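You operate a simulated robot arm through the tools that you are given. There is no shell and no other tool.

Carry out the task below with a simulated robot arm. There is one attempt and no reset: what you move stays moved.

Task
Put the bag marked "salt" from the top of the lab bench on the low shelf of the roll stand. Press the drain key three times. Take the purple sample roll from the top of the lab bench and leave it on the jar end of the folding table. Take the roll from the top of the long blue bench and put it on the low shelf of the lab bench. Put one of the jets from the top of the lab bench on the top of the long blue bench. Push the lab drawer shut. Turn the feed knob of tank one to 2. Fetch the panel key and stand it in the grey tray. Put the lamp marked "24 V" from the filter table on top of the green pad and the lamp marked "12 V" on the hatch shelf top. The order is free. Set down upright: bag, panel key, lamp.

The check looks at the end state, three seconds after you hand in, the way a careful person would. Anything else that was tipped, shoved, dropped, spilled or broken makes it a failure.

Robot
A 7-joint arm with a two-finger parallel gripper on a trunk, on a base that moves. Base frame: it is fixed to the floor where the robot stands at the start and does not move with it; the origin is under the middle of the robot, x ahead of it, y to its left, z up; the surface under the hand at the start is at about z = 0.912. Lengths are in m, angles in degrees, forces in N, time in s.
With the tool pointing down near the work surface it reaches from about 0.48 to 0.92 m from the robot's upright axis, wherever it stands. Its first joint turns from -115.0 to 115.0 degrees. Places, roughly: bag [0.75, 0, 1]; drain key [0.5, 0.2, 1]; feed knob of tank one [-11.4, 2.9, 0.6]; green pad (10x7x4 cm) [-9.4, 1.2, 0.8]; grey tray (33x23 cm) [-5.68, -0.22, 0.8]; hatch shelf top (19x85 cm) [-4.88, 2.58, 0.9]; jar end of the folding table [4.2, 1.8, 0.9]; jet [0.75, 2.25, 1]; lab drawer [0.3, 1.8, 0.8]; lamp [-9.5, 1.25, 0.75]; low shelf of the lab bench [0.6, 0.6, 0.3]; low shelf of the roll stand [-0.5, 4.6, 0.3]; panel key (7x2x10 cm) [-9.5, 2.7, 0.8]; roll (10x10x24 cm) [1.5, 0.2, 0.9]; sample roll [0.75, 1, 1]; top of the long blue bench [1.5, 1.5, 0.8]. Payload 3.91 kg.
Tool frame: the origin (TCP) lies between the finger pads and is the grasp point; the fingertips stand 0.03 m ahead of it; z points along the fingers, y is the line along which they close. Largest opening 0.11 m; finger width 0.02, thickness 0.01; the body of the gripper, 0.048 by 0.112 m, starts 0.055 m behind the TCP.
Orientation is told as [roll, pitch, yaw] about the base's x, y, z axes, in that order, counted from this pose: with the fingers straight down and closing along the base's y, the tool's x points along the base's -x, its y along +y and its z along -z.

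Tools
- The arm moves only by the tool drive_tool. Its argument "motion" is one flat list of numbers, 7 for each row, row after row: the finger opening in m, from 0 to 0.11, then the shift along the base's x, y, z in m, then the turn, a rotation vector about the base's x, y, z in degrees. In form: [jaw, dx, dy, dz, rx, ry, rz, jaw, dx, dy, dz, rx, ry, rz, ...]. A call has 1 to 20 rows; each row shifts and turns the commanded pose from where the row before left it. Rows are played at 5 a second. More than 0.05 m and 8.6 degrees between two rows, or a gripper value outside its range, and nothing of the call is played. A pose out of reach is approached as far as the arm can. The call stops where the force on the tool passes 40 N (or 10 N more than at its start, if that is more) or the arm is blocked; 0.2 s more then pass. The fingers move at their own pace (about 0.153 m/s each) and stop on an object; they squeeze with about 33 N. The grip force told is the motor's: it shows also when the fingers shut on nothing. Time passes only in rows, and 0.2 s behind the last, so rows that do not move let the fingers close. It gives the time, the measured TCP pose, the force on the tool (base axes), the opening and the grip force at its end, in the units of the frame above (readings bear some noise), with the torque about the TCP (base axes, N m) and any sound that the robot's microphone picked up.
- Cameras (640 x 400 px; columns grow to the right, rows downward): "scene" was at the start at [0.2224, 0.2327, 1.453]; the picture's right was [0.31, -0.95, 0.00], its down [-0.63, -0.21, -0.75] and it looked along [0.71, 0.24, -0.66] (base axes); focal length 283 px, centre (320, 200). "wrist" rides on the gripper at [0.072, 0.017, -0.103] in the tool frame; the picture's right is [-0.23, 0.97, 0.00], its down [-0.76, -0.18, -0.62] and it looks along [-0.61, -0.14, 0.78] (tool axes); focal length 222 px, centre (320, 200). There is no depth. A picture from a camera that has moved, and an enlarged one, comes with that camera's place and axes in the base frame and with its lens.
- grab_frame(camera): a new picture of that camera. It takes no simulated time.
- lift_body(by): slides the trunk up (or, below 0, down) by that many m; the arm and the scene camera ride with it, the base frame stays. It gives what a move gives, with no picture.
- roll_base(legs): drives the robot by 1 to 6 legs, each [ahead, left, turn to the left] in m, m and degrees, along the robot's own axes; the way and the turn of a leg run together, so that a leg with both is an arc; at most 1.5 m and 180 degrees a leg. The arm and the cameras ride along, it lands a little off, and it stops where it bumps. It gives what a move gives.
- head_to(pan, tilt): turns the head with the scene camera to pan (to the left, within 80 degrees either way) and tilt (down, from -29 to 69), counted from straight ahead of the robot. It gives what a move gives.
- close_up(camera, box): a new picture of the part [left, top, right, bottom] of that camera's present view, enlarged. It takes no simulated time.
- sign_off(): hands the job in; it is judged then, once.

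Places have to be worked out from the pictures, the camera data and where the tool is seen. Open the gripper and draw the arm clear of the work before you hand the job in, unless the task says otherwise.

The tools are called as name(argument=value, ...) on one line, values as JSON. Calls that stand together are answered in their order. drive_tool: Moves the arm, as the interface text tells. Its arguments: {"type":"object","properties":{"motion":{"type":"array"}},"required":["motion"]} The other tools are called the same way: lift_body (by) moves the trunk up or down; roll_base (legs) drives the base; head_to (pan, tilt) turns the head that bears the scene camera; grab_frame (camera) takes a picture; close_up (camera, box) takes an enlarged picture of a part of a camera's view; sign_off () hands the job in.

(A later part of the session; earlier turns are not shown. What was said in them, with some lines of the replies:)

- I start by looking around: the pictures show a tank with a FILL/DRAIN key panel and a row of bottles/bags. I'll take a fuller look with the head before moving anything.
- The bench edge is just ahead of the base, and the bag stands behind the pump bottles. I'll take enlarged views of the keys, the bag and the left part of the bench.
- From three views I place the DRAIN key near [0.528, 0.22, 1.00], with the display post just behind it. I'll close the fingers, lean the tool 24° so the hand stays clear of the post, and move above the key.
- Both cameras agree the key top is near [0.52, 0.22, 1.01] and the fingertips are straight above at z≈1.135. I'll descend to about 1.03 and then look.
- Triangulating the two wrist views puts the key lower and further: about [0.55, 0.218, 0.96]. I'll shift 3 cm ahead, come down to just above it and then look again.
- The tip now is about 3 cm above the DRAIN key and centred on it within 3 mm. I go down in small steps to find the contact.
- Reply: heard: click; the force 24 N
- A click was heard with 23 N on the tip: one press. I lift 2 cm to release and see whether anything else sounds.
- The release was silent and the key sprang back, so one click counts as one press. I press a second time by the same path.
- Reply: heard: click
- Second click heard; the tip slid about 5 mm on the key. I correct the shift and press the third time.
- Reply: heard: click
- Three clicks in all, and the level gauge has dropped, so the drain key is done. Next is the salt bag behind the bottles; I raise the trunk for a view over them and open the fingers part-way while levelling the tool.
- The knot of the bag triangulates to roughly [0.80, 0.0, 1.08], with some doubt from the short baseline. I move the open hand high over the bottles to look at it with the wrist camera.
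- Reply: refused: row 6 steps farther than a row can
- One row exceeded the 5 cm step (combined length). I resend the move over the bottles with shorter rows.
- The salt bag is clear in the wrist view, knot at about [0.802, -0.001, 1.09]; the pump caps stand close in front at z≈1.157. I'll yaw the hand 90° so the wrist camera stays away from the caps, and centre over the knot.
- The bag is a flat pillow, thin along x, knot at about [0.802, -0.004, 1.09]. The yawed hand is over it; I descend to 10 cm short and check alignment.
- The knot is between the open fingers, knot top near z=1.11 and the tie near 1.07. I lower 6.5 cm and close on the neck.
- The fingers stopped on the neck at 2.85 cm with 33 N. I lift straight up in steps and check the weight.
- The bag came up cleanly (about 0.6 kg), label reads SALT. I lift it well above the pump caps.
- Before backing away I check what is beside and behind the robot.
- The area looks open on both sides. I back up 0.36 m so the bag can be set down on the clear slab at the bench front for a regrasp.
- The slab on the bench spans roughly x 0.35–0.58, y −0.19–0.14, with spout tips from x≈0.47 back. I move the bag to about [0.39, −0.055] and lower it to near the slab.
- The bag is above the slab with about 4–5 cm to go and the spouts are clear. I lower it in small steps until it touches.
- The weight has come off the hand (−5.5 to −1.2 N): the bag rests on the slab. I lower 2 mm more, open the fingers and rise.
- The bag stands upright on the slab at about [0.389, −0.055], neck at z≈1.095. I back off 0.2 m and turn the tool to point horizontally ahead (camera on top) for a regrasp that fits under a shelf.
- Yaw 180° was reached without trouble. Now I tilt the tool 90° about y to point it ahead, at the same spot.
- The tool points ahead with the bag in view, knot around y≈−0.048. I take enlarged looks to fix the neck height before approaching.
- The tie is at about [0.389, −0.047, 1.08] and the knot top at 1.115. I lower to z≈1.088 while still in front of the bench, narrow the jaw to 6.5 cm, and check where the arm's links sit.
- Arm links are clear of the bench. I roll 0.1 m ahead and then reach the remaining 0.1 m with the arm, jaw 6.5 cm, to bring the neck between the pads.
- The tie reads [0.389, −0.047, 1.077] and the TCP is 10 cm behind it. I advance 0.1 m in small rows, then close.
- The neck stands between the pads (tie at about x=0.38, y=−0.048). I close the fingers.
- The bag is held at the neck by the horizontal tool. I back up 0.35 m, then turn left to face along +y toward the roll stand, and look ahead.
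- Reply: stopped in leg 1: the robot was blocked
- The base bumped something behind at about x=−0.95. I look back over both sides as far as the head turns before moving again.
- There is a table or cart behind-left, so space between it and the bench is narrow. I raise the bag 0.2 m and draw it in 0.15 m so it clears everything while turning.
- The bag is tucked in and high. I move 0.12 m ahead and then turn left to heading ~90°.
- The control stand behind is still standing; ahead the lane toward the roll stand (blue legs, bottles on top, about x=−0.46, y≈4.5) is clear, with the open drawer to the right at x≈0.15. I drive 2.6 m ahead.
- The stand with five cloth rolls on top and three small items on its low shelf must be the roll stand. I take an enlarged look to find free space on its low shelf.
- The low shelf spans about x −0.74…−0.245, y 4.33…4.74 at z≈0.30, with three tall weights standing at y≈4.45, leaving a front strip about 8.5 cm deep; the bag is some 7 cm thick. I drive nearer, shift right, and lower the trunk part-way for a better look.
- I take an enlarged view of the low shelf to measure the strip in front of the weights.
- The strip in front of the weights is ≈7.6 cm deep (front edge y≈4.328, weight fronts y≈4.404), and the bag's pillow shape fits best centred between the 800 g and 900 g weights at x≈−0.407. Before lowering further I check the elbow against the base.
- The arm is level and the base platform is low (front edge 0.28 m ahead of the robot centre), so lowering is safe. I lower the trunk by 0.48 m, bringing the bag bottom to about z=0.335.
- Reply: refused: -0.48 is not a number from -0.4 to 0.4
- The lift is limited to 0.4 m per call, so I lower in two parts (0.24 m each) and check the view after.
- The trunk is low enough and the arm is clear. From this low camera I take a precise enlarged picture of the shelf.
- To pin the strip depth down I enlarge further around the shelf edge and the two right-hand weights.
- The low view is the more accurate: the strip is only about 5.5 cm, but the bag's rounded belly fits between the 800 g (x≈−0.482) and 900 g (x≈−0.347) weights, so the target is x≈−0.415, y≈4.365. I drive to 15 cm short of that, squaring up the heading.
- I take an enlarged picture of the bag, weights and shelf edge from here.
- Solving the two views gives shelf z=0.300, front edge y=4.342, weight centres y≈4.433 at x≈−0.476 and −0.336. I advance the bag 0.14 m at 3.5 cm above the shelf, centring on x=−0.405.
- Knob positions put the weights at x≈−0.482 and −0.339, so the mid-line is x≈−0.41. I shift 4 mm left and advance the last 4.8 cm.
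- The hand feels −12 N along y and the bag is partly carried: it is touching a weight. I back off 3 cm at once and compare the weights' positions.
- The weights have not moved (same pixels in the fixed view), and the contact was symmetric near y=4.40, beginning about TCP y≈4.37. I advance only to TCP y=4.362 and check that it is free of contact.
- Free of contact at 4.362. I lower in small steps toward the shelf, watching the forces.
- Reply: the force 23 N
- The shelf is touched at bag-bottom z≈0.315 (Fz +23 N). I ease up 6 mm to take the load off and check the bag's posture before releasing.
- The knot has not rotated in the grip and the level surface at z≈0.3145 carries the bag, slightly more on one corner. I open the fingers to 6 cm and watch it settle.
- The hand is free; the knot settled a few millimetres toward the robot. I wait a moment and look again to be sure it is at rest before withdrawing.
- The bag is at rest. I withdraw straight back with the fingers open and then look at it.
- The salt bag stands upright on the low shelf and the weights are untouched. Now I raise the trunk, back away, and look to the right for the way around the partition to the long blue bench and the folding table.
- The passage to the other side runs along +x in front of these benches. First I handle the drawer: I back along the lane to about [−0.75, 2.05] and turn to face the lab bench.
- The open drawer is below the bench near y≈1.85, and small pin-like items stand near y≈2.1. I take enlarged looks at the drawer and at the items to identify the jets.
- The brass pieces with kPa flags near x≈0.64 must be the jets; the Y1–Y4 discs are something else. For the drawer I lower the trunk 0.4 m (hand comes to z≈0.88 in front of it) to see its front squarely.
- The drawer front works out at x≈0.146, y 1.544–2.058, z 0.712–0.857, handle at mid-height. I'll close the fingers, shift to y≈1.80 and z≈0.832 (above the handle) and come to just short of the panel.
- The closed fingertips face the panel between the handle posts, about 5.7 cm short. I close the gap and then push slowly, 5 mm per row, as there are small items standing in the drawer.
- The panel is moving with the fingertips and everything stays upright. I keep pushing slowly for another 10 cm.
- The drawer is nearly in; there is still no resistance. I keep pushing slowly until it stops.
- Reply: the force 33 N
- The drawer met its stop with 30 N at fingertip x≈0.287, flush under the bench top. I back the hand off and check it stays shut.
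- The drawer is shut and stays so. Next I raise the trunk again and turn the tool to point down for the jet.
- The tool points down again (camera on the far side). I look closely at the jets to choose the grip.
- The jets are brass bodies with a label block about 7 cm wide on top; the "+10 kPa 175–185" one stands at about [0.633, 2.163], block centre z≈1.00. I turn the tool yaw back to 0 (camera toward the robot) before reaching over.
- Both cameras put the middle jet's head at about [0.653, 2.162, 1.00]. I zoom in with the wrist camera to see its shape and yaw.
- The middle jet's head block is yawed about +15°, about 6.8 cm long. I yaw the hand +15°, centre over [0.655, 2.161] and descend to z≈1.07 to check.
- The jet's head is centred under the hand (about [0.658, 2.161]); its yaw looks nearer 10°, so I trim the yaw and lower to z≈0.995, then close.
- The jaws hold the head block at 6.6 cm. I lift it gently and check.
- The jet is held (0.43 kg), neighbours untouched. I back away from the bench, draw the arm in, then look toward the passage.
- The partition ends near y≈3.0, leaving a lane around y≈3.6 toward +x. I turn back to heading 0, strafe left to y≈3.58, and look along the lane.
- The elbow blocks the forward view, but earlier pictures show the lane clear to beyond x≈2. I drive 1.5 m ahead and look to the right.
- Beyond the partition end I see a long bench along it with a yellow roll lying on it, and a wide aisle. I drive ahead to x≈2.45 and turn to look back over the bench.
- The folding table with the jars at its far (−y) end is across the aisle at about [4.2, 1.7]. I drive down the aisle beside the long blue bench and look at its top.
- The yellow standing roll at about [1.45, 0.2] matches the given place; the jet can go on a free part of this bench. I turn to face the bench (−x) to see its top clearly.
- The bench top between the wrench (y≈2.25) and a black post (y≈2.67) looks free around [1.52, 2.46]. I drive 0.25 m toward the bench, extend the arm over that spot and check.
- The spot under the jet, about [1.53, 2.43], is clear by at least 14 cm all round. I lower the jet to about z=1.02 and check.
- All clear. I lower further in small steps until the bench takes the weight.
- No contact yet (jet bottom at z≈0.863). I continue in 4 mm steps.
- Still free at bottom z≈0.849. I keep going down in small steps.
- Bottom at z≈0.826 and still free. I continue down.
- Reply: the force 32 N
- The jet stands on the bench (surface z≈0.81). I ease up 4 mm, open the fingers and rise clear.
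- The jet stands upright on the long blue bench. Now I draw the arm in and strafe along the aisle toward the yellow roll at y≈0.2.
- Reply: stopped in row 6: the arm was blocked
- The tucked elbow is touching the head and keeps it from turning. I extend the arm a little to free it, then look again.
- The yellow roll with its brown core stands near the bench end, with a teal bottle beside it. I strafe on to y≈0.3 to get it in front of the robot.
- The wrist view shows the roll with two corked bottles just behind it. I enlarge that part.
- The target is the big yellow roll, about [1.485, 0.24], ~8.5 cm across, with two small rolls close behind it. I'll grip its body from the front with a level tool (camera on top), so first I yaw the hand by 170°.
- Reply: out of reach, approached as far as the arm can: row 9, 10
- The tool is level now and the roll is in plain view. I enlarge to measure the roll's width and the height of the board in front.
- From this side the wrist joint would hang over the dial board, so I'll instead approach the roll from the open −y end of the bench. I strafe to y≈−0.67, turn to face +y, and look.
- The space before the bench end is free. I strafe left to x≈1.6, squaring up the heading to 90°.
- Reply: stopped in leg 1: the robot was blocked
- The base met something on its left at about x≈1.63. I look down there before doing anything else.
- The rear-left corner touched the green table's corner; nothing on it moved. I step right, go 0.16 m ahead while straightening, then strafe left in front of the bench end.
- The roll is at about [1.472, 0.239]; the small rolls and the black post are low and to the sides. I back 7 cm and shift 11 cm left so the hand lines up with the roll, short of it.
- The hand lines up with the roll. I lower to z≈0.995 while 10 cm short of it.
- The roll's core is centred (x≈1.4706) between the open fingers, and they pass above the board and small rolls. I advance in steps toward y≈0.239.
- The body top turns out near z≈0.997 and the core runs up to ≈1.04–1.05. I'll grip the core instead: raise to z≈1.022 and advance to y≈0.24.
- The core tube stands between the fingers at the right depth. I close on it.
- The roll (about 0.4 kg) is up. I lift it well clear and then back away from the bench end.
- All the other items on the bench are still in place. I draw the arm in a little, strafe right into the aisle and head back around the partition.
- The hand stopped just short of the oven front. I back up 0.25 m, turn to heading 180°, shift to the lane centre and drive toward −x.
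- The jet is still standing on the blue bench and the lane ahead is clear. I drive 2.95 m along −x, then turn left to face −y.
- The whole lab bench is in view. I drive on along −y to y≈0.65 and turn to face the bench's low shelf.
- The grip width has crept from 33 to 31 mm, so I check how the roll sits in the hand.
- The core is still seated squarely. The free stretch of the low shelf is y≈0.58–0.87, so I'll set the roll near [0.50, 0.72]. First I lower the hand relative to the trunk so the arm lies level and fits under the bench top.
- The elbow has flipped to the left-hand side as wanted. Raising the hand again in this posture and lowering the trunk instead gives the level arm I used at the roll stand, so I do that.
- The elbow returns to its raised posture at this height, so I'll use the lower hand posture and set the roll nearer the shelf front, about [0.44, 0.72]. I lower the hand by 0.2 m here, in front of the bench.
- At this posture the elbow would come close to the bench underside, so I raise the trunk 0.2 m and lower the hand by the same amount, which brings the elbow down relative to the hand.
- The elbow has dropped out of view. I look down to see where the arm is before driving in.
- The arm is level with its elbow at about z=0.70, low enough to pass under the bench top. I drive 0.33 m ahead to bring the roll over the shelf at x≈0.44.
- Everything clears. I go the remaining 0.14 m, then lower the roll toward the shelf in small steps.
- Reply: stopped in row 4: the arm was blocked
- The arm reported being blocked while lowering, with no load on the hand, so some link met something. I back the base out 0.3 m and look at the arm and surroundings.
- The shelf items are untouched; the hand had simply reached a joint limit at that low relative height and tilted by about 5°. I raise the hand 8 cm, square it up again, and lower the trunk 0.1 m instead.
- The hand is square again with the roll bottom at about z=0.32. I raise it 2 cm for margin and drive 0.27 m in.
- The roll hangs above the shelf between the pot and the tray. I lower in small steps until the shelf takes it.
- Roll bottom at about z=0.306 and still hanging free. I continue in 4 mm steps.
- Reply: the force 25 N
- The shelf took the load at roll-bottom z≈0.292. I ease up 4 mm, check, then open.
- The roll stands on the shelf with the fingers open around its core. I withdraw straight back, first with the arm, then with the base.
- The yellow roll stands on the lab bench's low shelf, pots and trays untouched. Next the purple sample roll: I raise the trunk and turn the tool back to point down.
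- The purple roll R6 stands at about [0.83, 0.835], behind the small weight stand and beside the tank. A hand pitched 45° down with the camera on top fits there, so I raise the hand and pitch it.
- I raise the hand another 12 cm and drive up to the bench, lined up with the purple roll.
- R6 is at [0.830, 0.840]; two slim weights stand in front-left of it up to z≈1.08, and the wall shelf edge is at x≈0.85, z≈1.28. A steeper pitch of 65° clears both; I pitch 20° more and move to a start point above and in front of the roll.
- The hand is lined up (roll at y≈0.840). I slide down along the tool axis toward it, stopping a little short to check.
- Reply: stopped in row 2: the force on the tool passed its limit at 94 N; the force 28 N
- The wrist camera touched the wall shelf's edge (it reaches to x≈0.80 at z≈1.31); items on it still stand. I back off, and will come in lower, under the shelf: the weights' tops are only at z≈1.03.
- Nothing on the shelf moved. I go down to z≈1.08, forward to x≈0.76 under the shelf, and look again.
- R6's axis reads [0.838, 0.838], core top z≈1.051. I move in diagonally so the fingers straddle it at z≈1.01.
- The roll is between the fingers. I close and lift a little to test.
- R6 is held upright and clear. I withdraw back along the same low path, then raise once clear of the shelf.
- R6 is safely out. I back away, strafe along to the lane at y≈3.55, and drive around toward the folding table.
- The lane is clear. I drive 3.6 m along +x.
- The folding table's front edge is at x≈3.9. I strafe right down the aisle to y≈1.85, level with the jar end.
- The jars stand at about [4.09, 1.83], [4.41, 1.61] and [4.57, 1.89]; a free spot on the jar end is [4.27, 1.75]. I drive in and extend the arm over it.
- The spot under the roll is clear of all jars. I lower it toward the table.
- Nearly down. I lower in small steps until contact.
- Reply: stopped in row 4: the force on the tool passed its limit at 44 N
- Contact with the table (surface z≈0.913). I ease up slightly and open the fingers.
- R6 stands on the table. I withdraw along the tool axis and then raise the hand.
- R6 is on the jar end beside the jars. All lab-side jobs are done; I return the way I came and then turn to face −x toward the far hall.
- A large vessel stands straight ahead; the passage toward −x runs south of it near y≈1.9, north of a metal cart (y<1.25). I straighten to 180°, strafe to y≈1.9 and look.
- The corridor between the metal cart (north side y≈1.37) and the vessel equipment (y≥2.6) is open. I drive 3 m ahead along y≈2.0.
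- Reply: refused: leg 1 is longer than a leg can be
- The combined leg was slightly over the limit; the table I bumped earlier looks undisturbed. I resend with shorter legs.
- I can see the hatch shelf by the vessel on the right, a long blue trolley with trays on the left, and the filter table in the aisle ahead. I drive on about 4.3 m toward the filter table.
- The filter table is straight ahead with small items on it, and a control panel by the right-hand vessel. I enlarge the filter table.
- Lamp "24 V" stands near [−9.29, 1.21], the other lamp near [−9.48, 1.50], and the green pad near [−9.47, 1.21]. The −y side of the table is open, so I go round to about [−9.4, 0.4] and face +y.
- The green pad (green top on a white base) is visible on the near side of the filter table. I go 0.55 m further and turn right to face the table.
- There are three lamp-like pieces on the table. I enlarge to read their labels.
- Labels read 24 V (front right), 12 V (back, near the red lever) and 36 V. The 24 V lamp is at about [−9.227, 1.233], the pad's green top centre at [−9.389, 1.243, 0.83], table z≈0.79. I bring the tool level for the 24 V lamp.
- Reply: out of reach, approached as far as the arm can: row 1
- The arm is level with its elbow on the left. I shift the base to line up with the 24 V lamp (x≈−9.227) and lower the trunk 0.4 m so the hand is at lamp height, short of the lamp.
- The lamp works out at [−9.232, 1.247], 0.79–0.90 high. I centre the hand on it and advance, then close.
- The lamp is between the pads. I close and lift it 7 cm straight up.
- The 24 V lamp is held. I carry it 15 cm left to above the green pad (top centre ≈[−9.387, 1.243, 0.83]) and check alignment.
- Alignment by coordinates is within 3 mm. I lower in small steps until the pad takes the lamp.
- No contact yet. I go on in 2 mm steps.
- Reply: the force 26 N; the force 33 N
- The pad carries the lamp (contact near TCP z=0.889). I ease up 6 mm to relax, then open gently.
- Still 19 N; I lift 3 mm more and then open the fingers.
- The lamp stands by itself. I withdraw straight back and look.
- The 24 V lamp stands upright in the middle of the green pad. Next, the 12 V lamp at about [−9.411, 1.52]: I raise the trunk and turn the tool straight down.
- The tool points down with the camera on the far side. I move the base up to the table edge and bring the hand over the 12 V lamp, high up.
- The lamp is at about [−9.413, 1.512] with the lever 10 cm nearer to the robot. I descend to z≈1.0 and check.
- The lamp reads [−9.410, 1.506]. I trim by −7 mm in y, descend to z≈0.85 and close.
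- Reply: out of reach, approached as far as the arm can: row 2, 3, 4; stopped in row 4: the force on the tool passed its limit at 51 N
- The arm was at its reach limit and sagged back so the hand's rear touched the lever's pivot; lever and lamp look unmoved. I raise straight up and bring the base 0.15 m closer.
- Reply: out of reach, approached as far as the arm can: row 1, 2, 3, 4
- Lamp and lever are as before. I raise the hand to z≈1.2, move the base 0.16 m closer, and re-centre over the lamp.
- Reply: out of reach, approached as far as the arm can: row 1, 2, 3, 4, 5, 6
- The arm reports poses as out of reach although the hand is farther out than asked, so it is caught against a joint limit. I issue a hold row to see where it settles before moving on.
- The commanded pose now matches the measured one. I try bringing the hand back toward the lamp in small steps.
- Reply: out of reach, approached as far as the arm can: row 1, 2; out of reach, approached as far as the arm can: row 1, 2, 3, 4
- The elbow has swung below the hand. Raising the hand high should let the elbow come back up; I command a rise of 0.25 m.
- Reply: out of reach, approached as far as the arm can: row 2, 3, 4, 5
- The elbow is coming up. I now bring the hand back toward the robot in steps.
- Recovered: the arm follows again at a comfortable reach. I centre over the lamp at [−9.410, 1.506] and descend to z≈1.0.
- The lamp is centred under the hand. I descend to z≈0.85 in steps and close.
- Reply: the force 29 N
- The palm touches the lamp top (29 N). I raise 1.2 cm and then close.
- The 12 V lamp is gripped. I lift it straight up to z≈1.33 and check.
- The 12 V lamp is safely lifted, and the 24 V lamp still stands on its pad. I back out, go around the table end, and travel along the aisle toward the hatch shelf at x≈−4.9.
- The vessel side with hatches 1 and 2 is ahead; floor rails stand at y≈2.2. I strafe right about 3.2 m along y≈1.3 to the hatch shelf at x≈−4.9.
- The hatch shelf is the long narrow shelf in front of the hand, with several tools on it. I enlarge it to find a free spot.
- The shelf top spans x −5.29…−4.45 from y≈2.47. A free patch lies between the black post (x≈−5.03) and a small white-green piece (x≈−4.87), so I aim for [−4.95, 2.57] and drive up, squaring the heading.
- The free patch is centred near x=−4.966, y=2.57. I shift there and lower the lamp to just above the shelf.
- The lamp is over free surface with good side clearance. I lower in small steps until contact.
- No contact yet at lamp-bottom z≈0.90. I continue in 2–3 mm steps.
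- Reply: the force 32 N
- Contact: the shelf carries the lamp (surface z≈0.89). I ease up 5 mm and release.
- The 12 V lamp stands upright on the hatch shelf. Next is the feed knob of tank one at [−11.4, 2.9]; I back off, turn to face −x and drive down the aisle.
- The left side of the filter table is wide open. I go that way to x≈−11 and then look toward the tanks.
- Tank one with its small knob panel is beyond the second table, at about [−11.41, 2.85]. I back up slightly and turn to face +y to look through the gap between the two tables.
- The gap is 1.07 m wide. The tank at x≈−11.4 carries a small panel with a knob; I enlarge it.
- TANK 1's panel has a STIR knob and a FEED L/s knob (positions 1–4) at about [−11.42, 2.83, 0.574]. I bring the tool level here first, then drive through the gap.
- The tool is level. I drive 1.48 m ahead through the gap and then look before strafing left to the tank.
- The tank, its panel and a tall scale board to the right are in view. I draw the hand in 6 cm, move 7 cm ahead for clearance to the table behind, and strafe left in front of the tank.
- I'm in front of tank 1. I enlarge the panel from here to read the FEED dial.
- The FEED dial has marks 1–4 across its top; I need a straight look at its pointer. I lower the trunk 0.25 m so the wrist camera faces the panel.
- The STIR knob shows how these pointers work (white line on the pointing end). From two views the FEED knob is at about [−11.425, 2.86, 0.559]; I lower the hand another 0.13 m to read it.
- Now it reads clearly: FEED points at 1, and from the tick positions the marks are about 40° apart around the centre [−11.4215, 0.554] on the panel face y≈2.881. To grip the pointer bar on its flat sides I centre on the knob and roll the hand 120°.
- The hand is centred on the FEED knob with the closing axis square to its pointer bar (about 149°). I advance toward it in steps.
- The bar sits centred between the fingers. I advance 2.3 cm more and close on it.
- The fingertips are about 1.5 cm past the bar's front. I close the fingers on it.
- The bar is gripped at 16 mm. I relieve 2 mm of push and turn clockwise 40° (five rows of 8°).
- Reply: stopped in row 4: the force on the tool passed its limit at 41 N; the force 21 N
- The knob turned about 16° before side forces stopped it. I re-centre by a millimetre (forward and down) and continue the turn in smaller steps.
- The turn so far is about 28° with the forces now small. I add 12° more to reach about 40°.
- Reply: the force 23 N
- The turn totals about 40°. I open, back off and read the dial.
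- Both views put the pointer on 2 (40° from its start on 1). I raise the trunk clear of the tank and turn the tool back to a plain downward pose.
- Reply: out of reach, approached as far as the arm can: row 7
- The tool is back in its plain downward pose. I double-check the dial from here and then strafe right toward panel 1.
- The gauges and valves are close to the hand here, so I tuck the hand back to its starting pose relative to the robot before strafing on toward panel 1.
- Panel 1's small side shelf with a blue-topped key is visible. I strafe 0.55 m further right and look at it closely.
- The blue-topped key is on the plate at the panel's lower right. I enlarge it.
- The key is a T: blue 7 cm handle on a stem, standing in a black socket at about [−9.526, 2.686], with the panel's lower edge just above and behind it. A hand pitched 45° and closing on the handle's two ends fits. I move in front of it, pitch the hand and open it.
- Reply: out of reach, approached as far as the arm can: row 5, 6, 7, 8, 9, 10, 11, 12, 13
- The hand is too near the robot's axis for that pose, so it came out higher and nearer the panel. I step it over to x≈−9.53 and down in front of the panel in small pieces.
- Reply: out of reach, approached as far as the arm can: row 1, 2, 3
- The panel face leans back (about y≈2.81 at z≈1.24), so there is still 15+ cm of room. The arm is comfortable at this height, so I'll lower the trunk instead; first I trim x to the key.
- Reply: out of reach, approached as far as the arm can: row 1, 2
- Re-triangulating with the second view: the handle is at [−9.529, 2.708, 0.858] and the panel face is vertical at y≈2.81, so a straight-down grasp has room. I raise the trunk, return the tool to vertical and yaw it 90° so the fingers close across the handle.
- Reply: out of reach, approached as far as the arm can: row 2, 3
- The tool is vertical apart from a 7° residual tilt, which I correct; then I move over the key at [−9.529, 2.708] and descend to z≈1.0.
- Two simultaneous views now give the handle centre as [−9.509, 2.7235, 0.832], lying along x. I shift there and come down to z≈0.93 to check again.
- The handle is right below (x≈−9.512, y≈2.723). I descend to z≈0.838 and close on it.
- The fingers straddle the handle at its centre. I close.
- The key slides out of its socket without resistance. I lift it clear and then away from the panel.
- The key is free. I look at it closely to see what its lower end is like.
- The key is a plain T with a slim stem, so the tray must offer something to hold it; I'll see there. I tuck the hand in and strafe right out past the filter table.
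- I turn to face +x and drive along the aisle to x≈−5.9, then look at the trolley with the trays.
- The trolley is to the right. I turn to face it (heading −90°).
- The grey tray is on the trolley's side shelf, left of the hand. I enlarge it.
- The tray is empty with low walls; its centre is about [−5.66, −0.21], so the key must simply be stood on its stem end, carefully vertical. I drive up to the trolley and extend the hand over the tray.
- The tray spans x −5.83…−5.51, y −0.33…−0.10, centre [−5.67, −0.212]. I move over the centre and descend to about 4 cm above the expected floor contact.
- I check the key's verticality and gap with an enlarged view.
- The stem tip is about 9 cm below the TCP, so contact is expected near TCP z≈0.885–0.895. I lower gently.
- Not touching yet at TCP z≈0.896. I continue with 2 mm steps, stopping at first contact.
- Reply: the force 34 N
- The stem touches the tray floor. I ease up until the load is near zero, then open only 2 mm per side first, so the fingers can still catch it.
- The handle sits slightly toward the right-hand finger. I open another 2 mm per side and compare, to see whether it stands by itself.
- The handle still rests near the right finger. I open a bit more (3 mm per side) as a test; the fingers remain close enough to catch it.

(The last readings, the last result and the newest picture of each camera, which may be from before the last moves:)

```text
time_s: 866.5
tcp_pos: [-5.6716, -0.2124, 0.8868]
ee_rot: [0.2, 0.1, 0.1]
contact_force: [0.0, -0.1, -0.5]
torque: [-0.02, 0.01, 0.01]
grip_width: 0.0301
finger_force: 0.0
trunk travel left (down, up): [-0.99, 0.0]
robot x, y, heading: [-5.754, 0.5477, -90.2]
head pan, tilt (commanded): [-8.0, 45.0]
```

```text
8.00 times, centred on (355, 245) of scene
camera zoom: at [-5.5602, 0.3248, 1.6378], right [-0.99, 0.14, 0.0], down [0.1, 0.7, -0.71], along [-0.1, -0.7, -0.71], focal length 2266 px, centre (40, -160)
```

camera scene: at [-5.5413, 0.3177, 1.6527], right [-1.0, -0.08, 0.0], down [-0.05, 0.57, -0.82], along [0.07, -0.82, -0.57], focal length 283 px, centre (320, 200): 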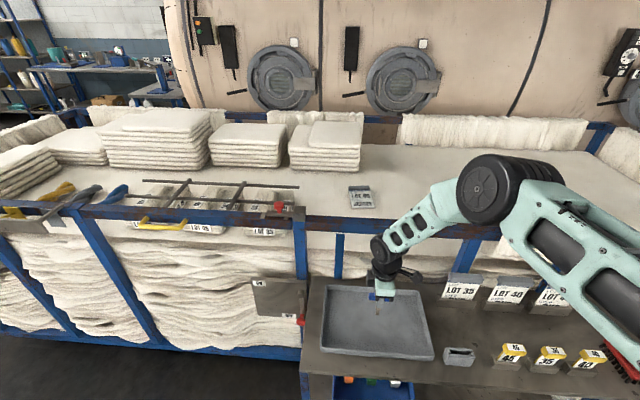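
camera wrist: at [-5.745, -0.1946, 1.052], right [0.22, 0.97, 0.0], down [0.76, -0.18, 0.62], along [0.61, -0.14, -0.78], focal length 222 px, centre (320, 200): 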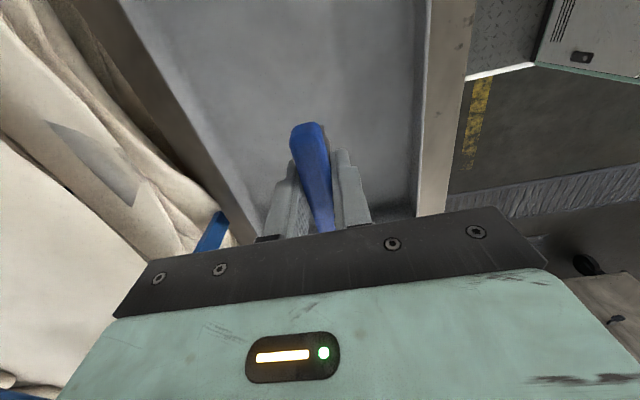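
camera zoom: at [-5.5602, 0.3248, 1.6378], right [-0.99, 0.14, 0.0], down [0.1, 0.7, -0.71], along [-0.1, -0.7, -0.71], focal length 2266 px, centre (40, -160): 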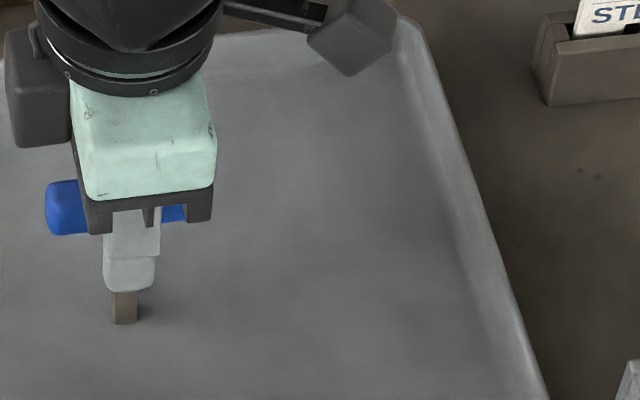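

The key no longer follows the fingers: it stands by itself with clear gaps on both sides. I open to 5 cm and rise straight up slowly.

drive_tool(motion=[0.04, 0, 0, 0, 0, 0, 0, 0.055, 0, 0, 0, 0, 0, 0, 0.055, 0, 0, 0, 0, 0, 0, 0.055, 0, 0, 0.01, 0, 0, 0, 0.055, 0, 0, 0.015, 0, 0, 0, 0.055, 0, 0, 0.02, 0, 0, 0, 0.055, 0, 0, 0.03, 0, 0, 0, 0.055, 0, 0, 0.04, 0, 0, 0, 0.055, 0, 0, 0.045, 0, 0, 0, 0.055, 0, 0, 0.045, 0, 0, 0])

close_up(camera="scene", box=[250, 190, 410, 320])

grab_frame(camera="wrist")

```text
time_s: 868.7
tcp_pos: [-5.6709, -0.2157, 1.0921]
ee_rot: [0.3, 0.2, 0.0]
contact_force: [0.8, 0.3, -0.1]
torque: [0.03, 0.01, 0.02]
grip_width: 0.0551
finger_force: 0.1
trunk travel left (down, up): [-0.99, 0.0]
robot x, y, heading: [-5.7532, 0.5484, -90.2]
head pan, tilt (commanded): [-8.0, 45.0]
```

```text
3.08 times, centred on (330, 255) of scene
camera zoom: at [-5.5602, 0.3245, 1.6376], right [-0.99, 0.14, 0.0], down [0.1, 0.7, -0.71], along [-0.1, -0.7, -0.71], focal length 871 px, centre (289, 31)
```

zoom: 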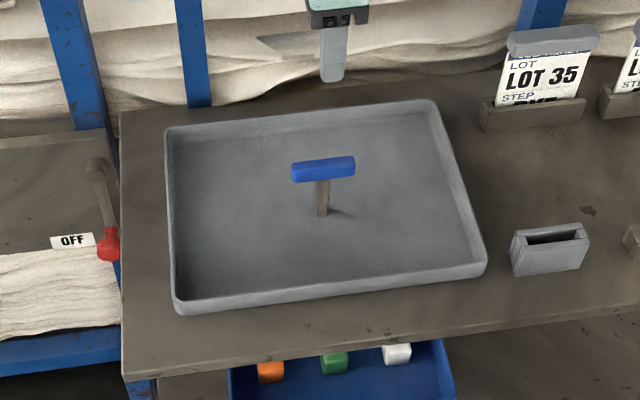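

```text
taken
camera wrist: at [-5.7436, -0.1989, 1.196], right [0.23, 0.97, 0.0], down [0.76, -0.18, 0.62], along [0.6, -0.14, -0.78], focal length 222 px, centre (320, 200)
```

wrist: 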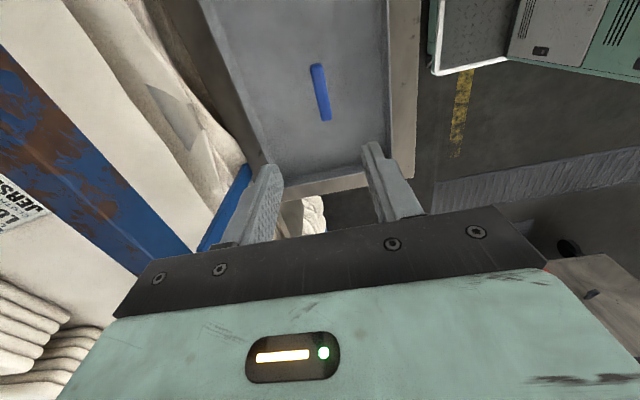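

The panel key stands upright in the middle of the grey tray. I draw the arm up and back and move the base away from the trolley.

drive_tool(motion=[0.055, 0, 0, 0.045, 0, 0, 0, 0.055, 0, 0, 0.045, 0, 0, 0, 0.055, 0, 0, 0.045, 0, 0, 0, 0.055, 0, 0, 0.045, 0, 0, 0, 0.055, 0, 0.04, 0.02, 0, 0, 0, 0.055, 0, 0.04, 0, 0, 0, 0, 0.055, 0, 0.04, 0, 0, 0, 0])

roll_base(legs=[[-0.6, 0, 0]])

head_to(pan=5, tilt=35)

close_up(camera="scene", box=[220, 140, 420, 280])

```text
time_s: 870.3
tcp_pos: [-5.6743, -0.0938, 1.2952]
ee_rot: [0.3, 0.1, 0.0]
contact_force: [1.1, -0.6, 0.0]
torque: [-0.02, -0.03, 0.01]
grip_width: 0.0553
finger_force: 0.1
trunk travel left (down, up): [-0.99, 0.0]
robot x, y, heading: [-5.7493, 0.5482, -90.3]
head pan, tilt (commanded): [-8.0, 45.0]
```

```text
time_s: 873.6
tcp_pos: [-5.6736, 0.4953, 1.2939]
ee_rot: [0.4, 0.1, -0.3]
contact_force: [0.2, 0.7, -0.5]
torque: [-0.01, 0.01, -0.02]
grip_width: 0.055
finger_force: 0.0
trunk travel left (down, up): [-0.99, 0.0]
robot x, y, heading: [-5.7505, 1.1357, -90.3]
head pan, tilt (commanded): [-8.0, 45.0]
```

```text
time_s: 874.4
tcp_pos: [-5.6748, 0.4966, 1.2938]
ee_rot: [0.3, 0.2, -0.4]
contact_force: [0.2, 0.1, 0.4]
torque: [0.03, 0.03, 0.01]
grip_width: 0.0549
finger_force: 0.0
trunk travel left (down, up): [-0.99, 0.0]
robot x, y, heading: [-5.7502, 1.1363, -90.7]
head pan, tilt (commanded): [5.0, 35.0]
```

```text
2.86 times, centred on (320, 210) of scene
camera zoom: at [-5.5388, 0.9059, 1.6525], right [-1.0, -0.08, 0.0], down [-0.04, 0.57, -0.82], along [0.06, -0.82, -0.57], focal length 809 px, centre (320, 171)
```

zoom: 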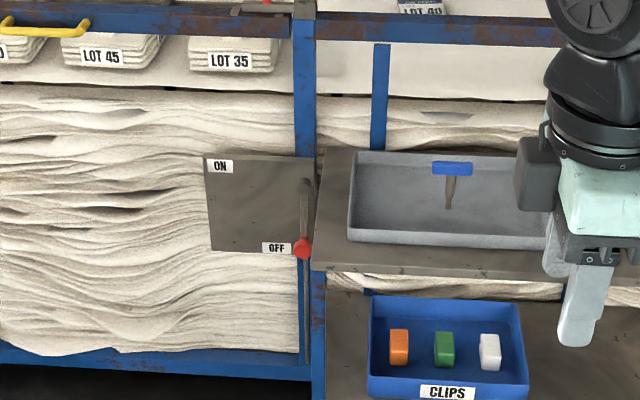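

The key still stands in the tray, the gripper is open and the arm is clear. All the listed jobs have been done, so I hand in.

sign_off()

```text
The job is handed in.
```

I finished every item on the list and handed the job in; I don't have the check's result. I pressed the drain key three times, with a click each time.

| Item | Where it is now |
|---|---|
| Salt bag | Upright on the low shelf of the roll stand. It is close to the front edge because the weights left little depth, and its base overhangs the edge by a few millimetres. |
| Purple sample roll | Standing on the jar end of the folding table |
| Yellow roll from the long blue bench | Standing on the low shelf of the lab bench |
| Jet (+10 kPa, 175–185) | Standing on the long blue bench |
| Lab drawer | Pushed in until it met its stop |
| Feed knob of tank one | Turned from 1 to 2. There was no detent click; I judged the position from two camera views. |
| Panel key | Standing on its stem in the middle of the grey tray |
| 24 V lamp | Upright on the green pad |
| 12 V lamp | Upright on the hatch shelf |

There were some contacts along the way:
- **Tables:** the base bumped one table near the start, and later the corner of the green table.
- **Salt bag:** it touched the weights on the roll stand once.
- **Lab wall shelf:** the wrist camera struck its edge hard, at about 94 N.
- **Filter table:** the hand rested on the filter's lever once.

In the pictures afterwards everything near these contacts looked undisturbed. I did not go back to re-check the lab side before handing in.
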